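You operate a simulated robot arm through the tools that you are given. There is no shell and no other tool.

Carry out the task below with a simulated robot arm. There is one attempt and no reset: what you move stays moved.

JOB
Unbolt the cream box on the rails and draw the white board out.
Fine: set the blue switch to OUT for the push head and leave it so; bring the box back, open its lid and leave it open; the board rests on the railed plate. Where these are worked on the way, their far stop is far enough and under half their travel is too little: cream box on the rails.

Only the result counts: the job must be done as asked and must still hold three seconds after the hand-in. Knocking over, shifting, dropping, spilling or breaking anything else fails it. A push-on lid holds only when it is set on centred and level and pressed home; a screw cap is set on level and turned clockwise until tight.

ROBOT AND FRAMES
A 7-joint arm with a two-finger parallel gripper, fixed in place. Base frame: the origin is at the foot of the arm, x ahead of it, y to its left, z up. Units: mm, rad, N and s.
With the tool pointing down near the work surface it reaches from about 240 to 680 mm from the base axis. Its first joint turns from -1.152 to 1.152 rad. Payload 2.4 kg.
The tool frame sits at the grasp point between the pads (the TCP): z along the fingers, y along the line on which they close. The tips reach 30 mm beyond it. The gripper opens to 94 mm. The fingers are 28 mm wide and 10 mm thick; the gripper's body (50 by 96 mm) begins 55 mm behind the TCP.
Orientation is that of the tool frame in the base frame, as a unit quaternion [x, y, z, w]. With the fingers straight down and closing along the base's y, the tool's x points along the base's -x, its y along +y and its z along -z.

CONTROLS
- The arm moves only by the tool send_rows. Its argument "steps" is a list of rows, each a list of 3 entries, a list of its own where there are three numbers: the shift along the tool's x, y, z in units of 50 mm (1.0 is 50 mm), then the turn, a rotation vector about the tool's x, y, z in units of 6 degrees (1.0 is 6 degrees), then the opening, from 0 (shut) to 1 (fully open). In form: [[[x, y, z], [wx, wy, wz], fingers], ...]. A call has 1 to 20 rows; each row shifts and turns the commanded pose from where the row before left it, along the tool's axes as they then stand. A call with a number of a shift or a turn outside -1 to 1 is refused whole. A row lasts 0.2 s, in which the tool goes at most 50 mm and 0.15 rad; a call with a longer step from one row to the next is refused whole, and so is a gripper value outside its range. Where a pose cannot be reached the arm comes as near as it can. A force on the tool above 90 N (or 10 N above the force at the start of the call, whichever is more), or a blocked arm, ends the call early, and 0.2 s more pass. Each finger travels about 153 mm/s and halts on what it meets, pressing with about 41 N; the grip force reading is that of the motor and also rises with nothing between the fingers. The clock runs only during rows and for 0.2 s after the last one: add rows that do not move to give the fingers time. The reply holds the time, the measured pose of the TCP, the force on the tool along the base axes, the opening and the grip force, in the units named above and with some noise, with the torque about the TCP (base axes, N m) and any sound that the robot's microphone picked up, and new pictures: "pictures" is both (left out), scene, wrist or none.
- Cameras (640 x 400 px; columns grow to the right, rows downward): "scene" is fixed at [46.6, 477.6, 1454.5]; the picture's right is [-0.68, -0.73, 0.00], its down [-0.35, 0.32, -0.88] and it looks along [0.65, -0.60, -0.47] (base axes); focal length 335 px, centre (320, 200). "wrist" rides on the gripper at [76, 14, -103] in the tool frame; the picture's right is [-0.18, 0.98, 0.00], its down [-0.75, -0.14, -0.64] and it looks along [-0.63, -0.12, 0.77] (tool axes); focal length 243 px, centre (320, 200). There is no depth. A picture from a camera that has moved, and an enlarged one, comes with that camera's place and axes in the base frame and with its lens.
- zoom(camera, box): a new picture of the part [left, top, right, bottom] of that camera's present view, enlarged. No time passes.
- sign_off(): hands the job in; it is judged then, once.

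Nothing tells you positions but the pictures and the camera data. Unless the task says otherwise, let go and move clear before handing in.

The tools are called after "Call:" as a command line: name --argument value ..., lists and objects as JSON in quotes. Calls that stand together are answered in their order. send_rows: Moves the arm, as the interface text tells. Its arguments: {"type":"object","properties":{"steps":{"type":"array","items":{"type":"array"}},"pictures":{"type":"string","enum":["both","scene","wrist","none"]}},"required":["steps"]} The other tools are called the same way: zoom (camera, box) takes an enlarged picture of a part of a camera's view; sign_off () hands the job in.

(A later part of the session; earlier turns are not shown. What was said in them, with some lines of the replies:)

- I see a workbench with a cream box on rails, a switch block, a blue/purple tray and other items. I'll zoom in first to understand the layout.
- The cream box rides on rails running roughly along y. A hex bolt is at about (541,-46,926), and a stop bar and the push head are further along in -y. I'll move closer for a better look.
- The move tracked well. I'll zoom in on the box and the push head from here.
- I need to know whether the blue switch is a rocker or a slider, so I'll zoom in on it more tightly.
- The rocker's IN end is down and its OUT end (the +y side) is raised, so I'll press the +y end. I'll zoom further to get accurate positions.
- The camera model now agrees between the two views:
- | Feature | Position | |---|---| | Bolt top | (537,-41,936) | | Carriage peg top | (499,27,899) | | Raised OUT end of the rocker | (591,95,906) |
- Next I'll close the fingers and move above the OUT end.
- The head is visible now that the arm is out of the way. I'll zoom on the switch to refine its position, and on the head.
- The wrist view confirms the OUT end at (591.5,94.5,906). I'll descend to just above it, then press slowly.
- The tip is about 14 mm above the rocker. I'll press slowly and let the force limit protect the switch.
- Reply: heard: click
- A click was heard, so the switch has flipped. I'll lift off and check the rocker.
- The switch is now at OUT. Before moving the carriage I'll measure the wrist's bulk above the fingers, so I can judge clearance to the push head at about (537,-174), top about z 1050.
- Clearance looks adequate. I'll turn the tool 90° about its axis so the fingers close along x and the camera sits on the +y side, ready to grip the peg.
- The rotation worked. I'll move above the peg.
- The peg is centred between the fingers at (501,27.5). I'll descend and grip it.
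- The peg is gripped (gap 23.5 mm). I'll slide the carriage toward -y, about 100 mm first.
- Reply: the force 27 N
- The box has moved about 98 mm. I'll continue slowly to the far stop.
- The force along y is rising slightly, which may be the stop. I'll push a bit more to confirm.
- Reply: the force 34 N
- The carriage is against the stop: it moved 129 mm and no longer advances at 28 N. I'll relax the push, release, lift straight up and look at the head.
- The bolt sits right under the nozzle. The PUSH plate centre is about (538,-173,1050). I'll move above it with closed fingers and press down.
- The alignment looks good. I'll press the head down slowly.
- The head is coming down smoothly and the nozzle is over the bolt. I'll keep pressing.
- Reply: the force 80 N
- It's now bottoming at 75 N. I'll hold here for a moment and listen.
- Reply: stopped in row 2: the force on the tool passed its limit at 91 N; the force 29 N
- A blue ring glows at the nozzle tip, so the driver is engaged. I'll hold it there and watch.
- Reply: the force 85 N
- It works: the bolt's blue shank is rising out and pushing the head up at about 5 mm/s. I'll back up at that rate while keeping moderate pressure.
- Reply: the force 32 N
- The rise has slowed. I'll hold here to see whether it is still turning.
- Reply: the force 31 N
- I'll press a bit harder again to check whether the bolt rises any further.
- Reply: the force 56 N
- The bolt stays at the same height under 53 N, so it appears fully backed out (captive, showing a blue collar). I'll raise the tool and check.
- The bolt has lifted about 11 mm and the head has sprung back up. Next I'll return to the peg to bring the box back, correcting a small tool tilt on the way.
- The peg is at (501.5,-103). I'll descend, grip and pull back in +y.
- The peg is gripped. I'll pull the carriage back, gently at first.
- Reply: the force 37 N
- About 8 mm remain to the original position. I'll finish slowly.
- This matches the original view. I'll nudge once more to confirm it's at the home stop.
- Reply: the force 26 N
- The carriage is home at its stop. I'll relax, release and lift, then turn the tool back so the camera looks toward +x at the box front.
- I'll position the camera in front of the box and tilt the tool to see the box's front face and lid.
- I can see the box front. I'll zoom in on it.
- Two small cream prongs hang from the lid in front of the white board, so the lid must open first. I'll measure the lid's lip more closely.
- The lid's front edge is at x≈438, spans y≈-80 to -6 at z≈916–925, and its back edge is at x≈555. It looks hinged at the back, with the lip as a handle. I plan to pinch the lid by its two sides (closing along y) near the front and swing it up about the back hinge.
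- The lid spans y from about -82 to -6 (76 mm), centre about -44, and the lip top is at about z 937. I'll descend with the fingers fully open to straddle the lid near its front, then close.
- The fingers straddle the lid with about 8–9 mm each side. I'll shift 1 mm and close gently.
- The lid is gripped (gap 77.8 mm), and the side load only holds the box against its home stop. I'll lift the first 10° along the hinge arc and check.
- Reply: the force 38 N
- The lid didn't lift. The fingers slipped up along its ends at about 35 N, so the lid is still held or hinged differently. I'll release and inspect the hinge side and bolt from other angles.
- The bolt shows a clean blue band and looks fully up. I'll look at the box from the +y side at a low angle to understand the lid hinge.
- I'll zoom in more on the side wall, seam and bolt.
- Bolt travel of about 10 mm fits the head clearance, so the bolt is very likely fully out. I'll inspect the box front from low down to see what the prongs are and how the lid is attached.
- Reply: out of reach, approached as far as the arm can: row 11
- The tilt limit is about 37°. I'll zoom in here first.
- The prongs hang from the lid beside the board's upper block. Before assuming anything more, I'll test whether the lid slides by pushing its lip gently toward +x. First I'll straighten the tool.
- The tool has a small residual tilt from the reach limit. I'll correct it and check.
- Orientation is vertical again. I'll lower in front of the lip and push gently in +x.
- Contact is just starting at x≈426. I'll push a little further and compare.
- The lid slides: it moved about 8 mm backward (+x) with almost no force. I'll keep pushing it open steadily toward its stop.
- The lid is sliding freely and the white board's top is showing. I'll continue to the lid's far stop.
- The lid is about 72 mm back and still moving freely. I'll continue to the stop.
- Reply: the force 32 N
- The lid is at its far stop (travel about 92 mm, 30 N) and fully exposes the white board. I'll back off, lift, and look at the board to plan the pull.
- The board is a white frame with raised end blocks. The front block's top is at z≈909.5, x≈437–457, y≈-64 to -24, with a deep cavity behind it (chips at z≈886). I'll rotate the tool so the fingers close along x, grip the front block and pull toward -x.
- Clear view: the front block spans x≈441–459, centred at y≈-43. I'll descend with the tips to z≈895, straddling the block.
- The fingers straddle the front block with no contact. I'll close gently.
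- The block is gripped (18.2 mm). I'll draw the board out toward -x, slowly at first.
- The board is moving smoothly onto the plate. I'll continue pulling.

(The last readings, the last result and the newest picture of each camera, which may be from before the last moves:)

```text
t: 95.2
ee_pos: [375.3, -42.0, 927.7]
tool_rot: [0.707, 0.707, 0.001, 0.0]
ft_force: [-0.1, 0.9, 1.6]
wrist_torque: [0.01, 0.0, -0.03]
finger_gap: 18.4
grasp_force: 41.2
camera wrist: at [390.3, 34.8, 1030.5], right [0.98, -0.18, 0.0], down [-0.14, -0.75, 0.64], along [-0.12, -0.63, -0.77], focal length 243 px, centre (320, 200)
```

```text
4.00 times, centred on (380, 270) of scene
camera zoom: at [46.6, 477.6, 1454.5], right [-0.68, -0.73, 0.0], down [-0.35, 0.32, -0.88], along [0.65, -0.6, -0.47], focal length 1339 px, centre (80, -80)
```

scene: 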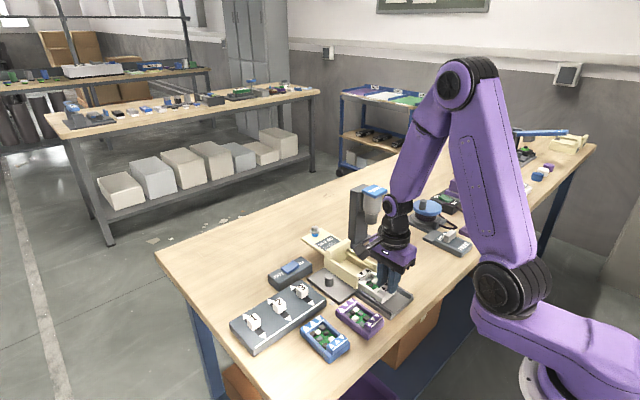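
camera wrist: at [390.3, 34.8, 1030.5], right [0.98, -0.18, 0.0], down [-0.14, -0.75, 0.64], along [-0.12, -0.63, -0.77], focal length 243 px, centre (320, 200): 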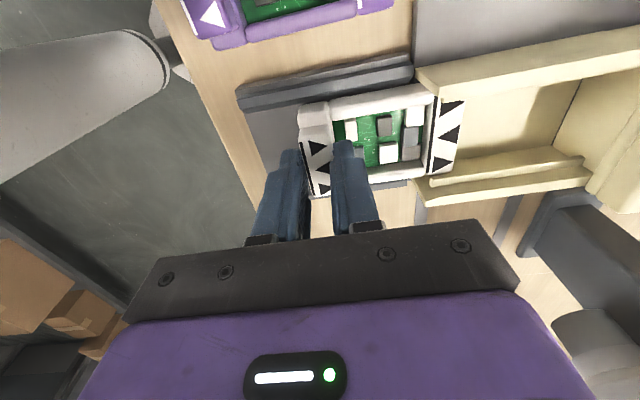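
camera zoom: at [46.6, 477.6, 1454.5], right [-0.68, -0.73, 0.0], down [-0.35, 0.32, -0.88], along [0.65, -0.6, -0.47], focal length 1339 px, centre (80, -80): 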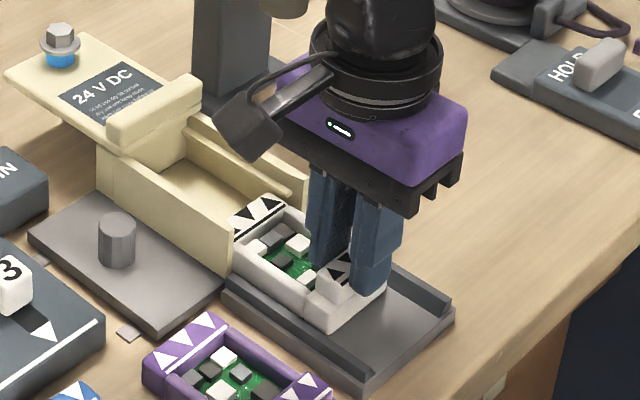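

About 75 mm is drawn and roughly 22 mm of the board is still in the box. I'll pull 20 mm more and measure.

Call:
send_rows --steps '[[[0, -0.1, 0], [0, 0, 0], 0.12], [[0, -0.1, 0], [0, 0, 0], 0.12], [[0, -0.1, 0], [0, 0, 0], 0.12], [[0, -0.1, 0], [0, 0, 0], 0.12], [[0, 0, 0], [0, 0, 0], 0.12]]'

Call:
zoom --camera "wrist" --box '[220, 40, 500, 220]'

Call:
zoom --camera "scene" --box '[350, 250, 430, 320]'

```text
t: 96.4
ee_pos: [357.6, -42.0, 928.5]
tool_rot: [0.708, 0.706, 0.001, 0.001]
ft_force: [-0.1, -0.6, -0.2]
wrist_torque: [-0.04, 0.07, -0.02]
finger_gap: 18.2
grasp_force: 40.8
camera wrist: at [371.7, 34.8, 1031.1], right [0.98, -0.19, 0.0], down [-0.14, -0.75, 0.64], along [-0.12, -0.63, -0.77], focal length 243 px, centre (320, 200)
```

scene: 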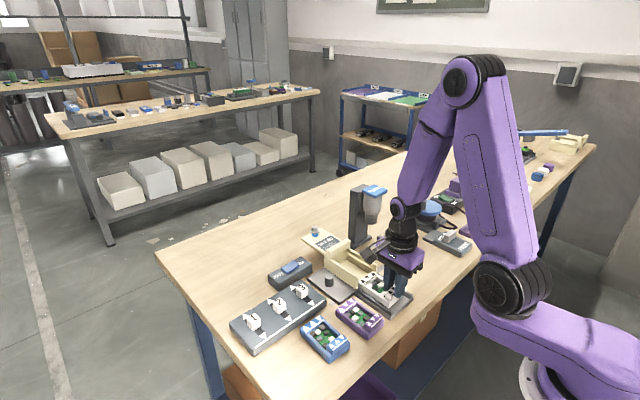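
wrist: 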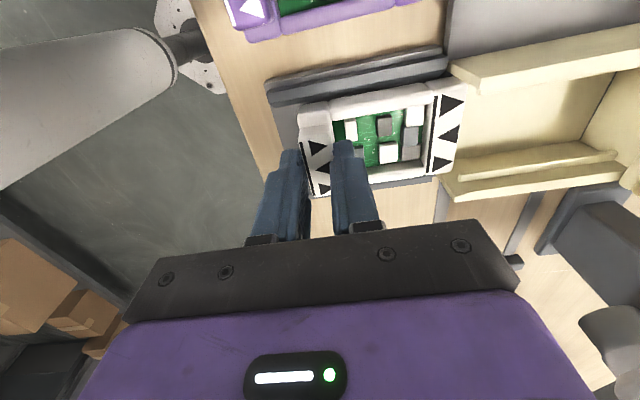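

```text
2.22 times, centred on (360, 130) of wrist
camera zoom: at [371.7, 34.8, 1031.1], right [0.98, -0.19, 0.0], down [-0.14, -0.75, 0.64], along [-0.12, -0.63, -0.77], focal length 539 px, centre (231, 356)
```

zoom: 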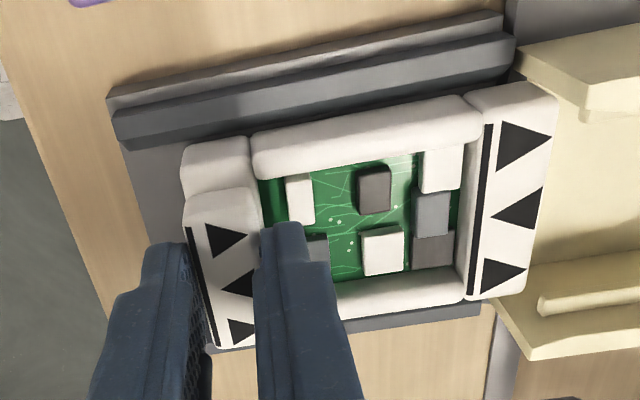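

```text
5.71 times, centred on (390, 285) of scene
camera zoom: at [46.6, 477.6, 1454.5], right [-0.68, -0.73, 0.0], down [-0.35, 0.32, -0.88], along [0.65, -0.6, -0.47], focal length 1913 px, centre (-80, -286)
```

zoom: 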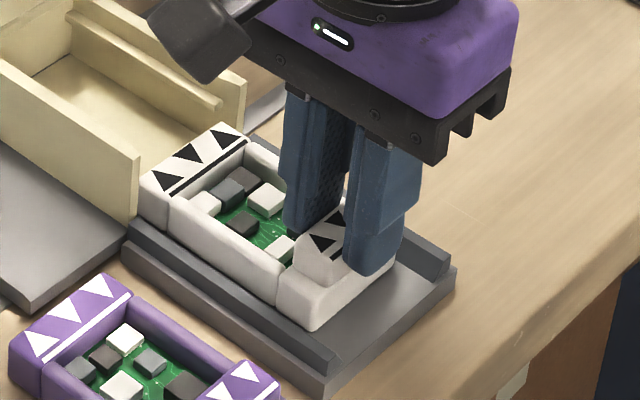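

The board's back edge is at x≈434 and its front at about 346; the plate spans x≈330–435. I'll pull 8 mm more to centre it on the plate, then lower gently until it touches.

Call:
send_rows --steps '[[[0, -0.08, 0], [0, 0, 0], 0.12], [[0, -0.08, 0], [0, 0, 0], 0.12], [[0, 0, 0.02], [0, 0, 0], 0.12], [[0, 0, 0], [0, 0, 0], 0.12]]'

Call:
zoom --camera "wrist" --box '[220, 40, 500, 220]'

Call:
zoom --camera "scene" --box '[350, 250, 430, 320]'

```text
t: 97.4
ee_pos: [348.8, -43.3, 928.2]
tool_rot: [0.708, 0.706, 0.001, 0.001]
ft_force: [-2.2, -4.5, 25.1]
wrist_torque: [0.1, 0.1, 0.01]
finger_gap: 18.0
grasp_force: 41.1
camera wrist: at [362.9, 34.0, 1030.4], right [0.98, -0.19, 0.0], down [-0.15, -0.75, 0.64], along [-0.12, -0.63, -0.77], focal length 243 px, centre (320, 200)
```

scene: 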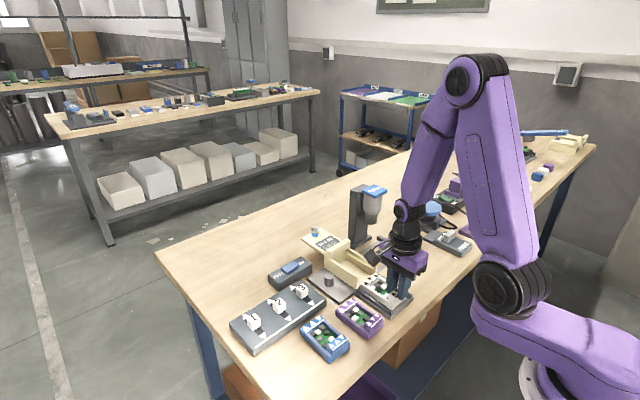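
wrist: 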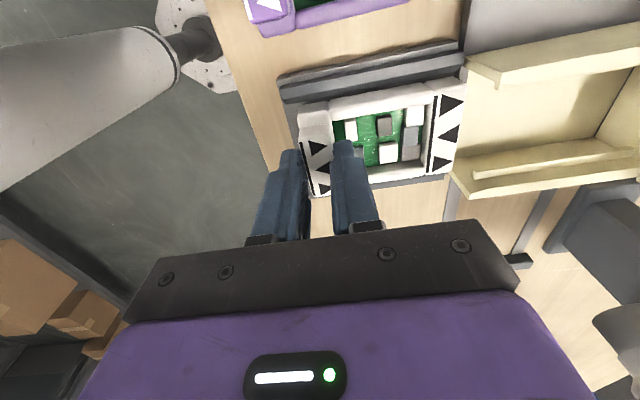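

```text
2.22 times, centred on (360, 130) of wrist
camera zoom: at [362.9, 34.0, 1030.4], right [0.98, -0.19, 0.0], down [-0.15, -0.75, 0.64], along [-0.12, -0.63, -0.77], focal length 539 px, centre (231, 356)
```

zoom: 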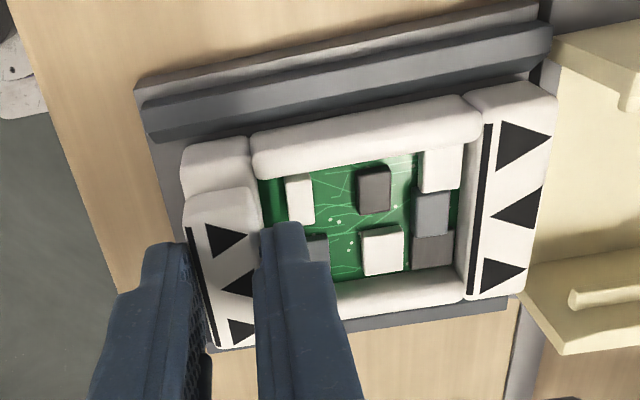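

```text
5.71 times, centred on (390, 285) of scene
camera zoom: at [46.3, 477.5, 1454.5], right [-0.68, -0.73, 0.0], down [-0.35, 0.32, -0.88], along [0.65, -0.6, -0.47], focal length 1913 px, centre (-80, -286)
```

zoom: 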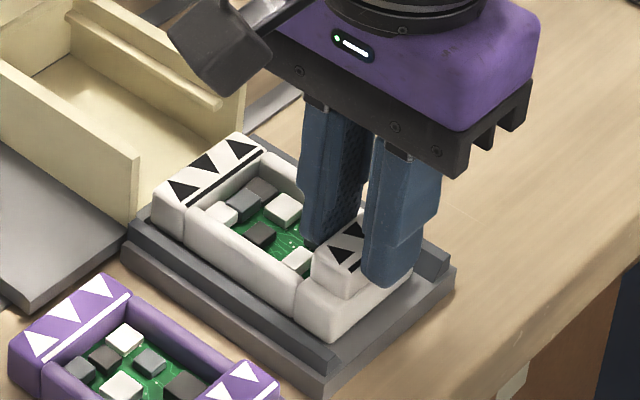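

The board is on the plate floor (25 N on light lowering), with its front at x≈338 and back at about 427, well within the plate. I'll relax, release and lift straight up.

Call:
send_rows --steps '[[[0, 0, -0.01], [0, 0, 0], 0.12], [[0, 0, 0], [0, 0, 0], 0.2], [[0, 0, 0], [0, 0, 0], 0.3], [[0, 0, 0], [0, 0, 0], 0.38], [[0, 0, 0], [0, 0, 0], 0.38], [[0, 0, -0.1], [0, 0, 0], 0.38], [[0, 0, -0.3], [0, 0, 0], 0.38], [[0, 0, -0.6], [0, 0, 0], 0.38], [[0, 0, -0.8], [0, 0, 0], 0.38], [[0, 0, -0.8], [0, 0, 0], 0.38], [[0, 0, -0.6], [0, 0, 0], 0.38], [[0, 0, 0], [0, 0, 0], 0.38]]'

Call:
zoom --camera "wrist" --box '[220, 20, 500, 200]'

Call:
zoom --camera "scene" --box '[290, 220, 430, 330]'

```text
t: 100.0
ee_pos: [348.7, -41.9, 1088.7]
tool_rot: [0.707, 0.707, 0.001, 0.0]
ft_force: [-0.6, 0.5, 0.0]
wrist_torque: [0.01, 0.0, 0.01]
finger_gap: 35.7
grasp_force: 0.1
camera wrist: at [362.2, 34.4, 1191.4], right [0.98, -0.18, 0.0], down [-0.14, -0.75, 0.64], along [-0.12, -0.63, -0.77], focal length 243 px, centre (320, 200)
```

scene: 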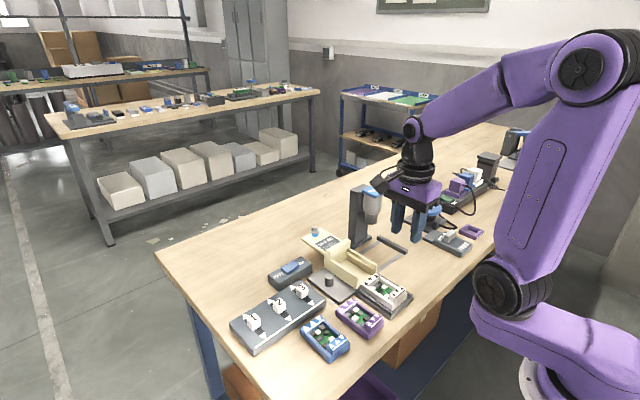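
wrist: 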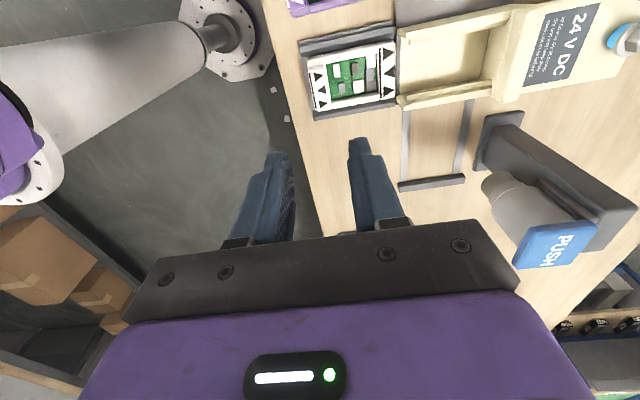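

```text
2.22 times, centred on (360, 110) of wrist
camera zoom: at [362.2, 34.4, 1191.4], right [0.98, -0.18, 0.0], down [-0.14, -0.75, 0.64], along [-0.12, -0.63, -0.77], focal length 539 px, centre (231, 400)
```

zoom: 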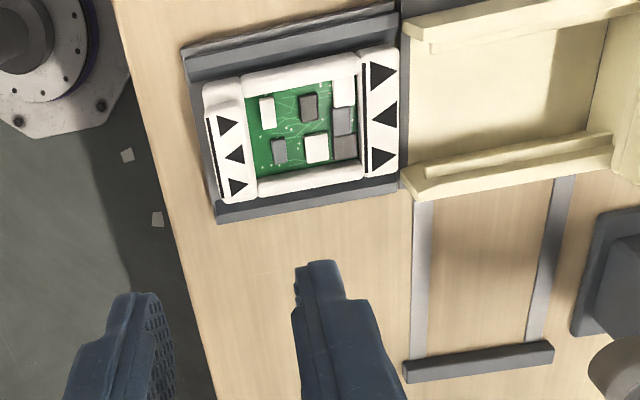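

```text
3.64 times, centred on (360, 275) of scene
camera zoom: at [46.6, 477.6, 1454.5], right [-0.68, -0.73, 0.0], down [-0.35, 0.32, -0.88], along [0.65, -0.6, -0.47], focal length 1217 px, centre (174, -73)
```

zoom: 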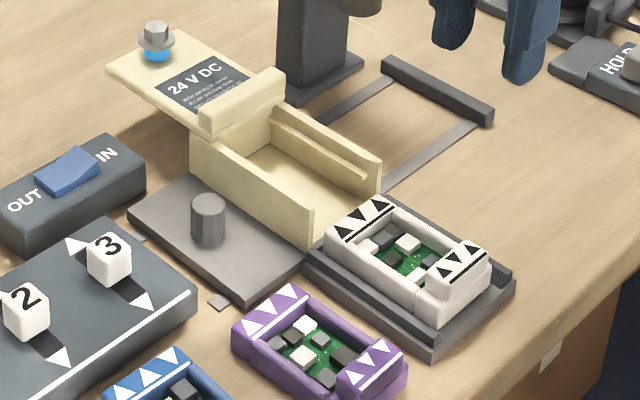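

The board rests between the rails of the plate, the lid is open, and the bolt is out. I'll do a final check of the switch, carriage position and surroundings.

Call:
zoom --camera "scene" --box '[262, 250, 322, 295]'

Call:
zoom --camera "scene" --box '[300, 255, 360, 305]'

Call:
send_rows --steps '[[[0, 0, -0.4], [0, 0, 0], 0.38], [[0, 0, -0.4], [0, 0, 0], 0.38], [[0, 0, 0], [0, 0, 0], 0.38], [[0, 0, 0], [0, 0, 0], 0.38], [[0, 0, 0], [0, 0, 0], 0.38]]' --pictures "scene"

```text
8.89 times, centred on (292, 272) of scene
camera zoom: at [46.6, 477.6, 1454.5], right [-0.68, -0.73, 0.0], down [-0.35, 0.32, -0.88], along [0.65, -0.6, -0.47], focal length 2976 px, centre (569, -444)
```

zoom: 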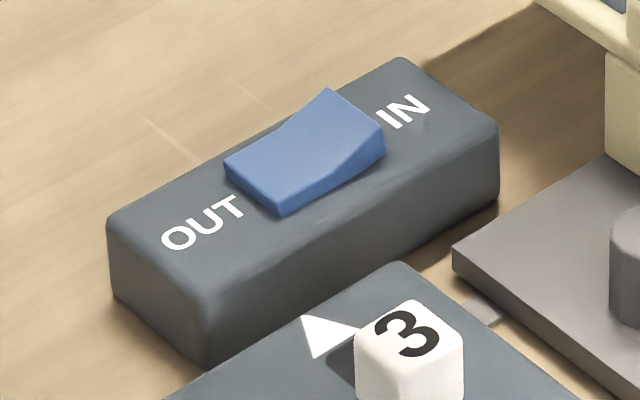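

```text
8.00 times, centred on (330, 280) of scene
camera zoom: at [46.6, 477.6, 1454.5], right [-0.68, -0.73, 0.0], down [-0.35, 0.32, -0.88], along [0.65, -0.6, -0.47], focal length 2678 px, centre (240, -440)
```

zoom: 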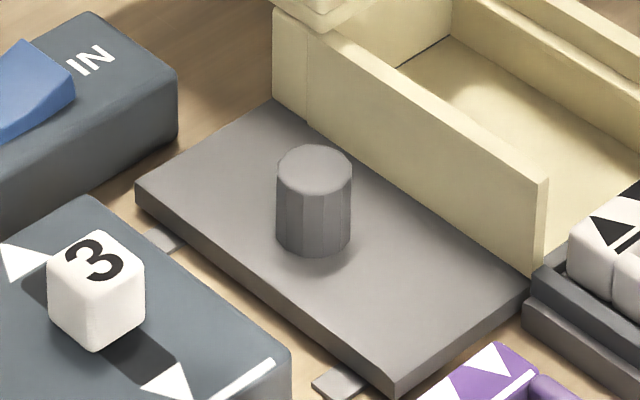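

```text
t: 101.2
ee_pos: [349.1, -42.2, 1126.6]
tool_rot: [0.707, 0.707, 0.001, 0.0]
ft_force: [0.2, -0.5, 0.0]
wrist_torque: [0.01, -0.04, 0.0]
finger_gap: 35.8
grasp_force: 0.1
```

scene: 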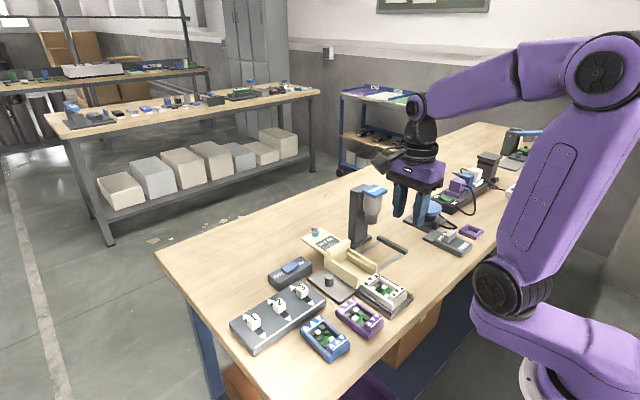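

The switch is at OUT, the carriage is exactly at its home position, and the lid is fully open. The board rests on the railed plate, nothing else has moved, and the arm is clear, so I'm handing in.

Call:
sign_off

```text
The job is handed in.
```

I unbolted the cream box and drew the white board out. It now rests between the rails of the plate. I've handed the job in, but no result has come back yet.

- **Switch:** set to OUT (it clicked over) and left there.
- **Bolt:** I slid the box to its far stop under the push head and pressed the head down. The bolt backed out about 11 mm and would not rise further.
- **Box:** brought back to its home stop.
- **Lid:** it slides back rather than lifting. It is open to its far stop, about 92 mm. My first try at lifting it only made the fingers slip, and nothing moved.
- **Board:** fully clear of the box and within the edges of the plate, with a few millimetres to spare at each end.

In the final pictures nothing else on the bench had moved, and the arm was clear.
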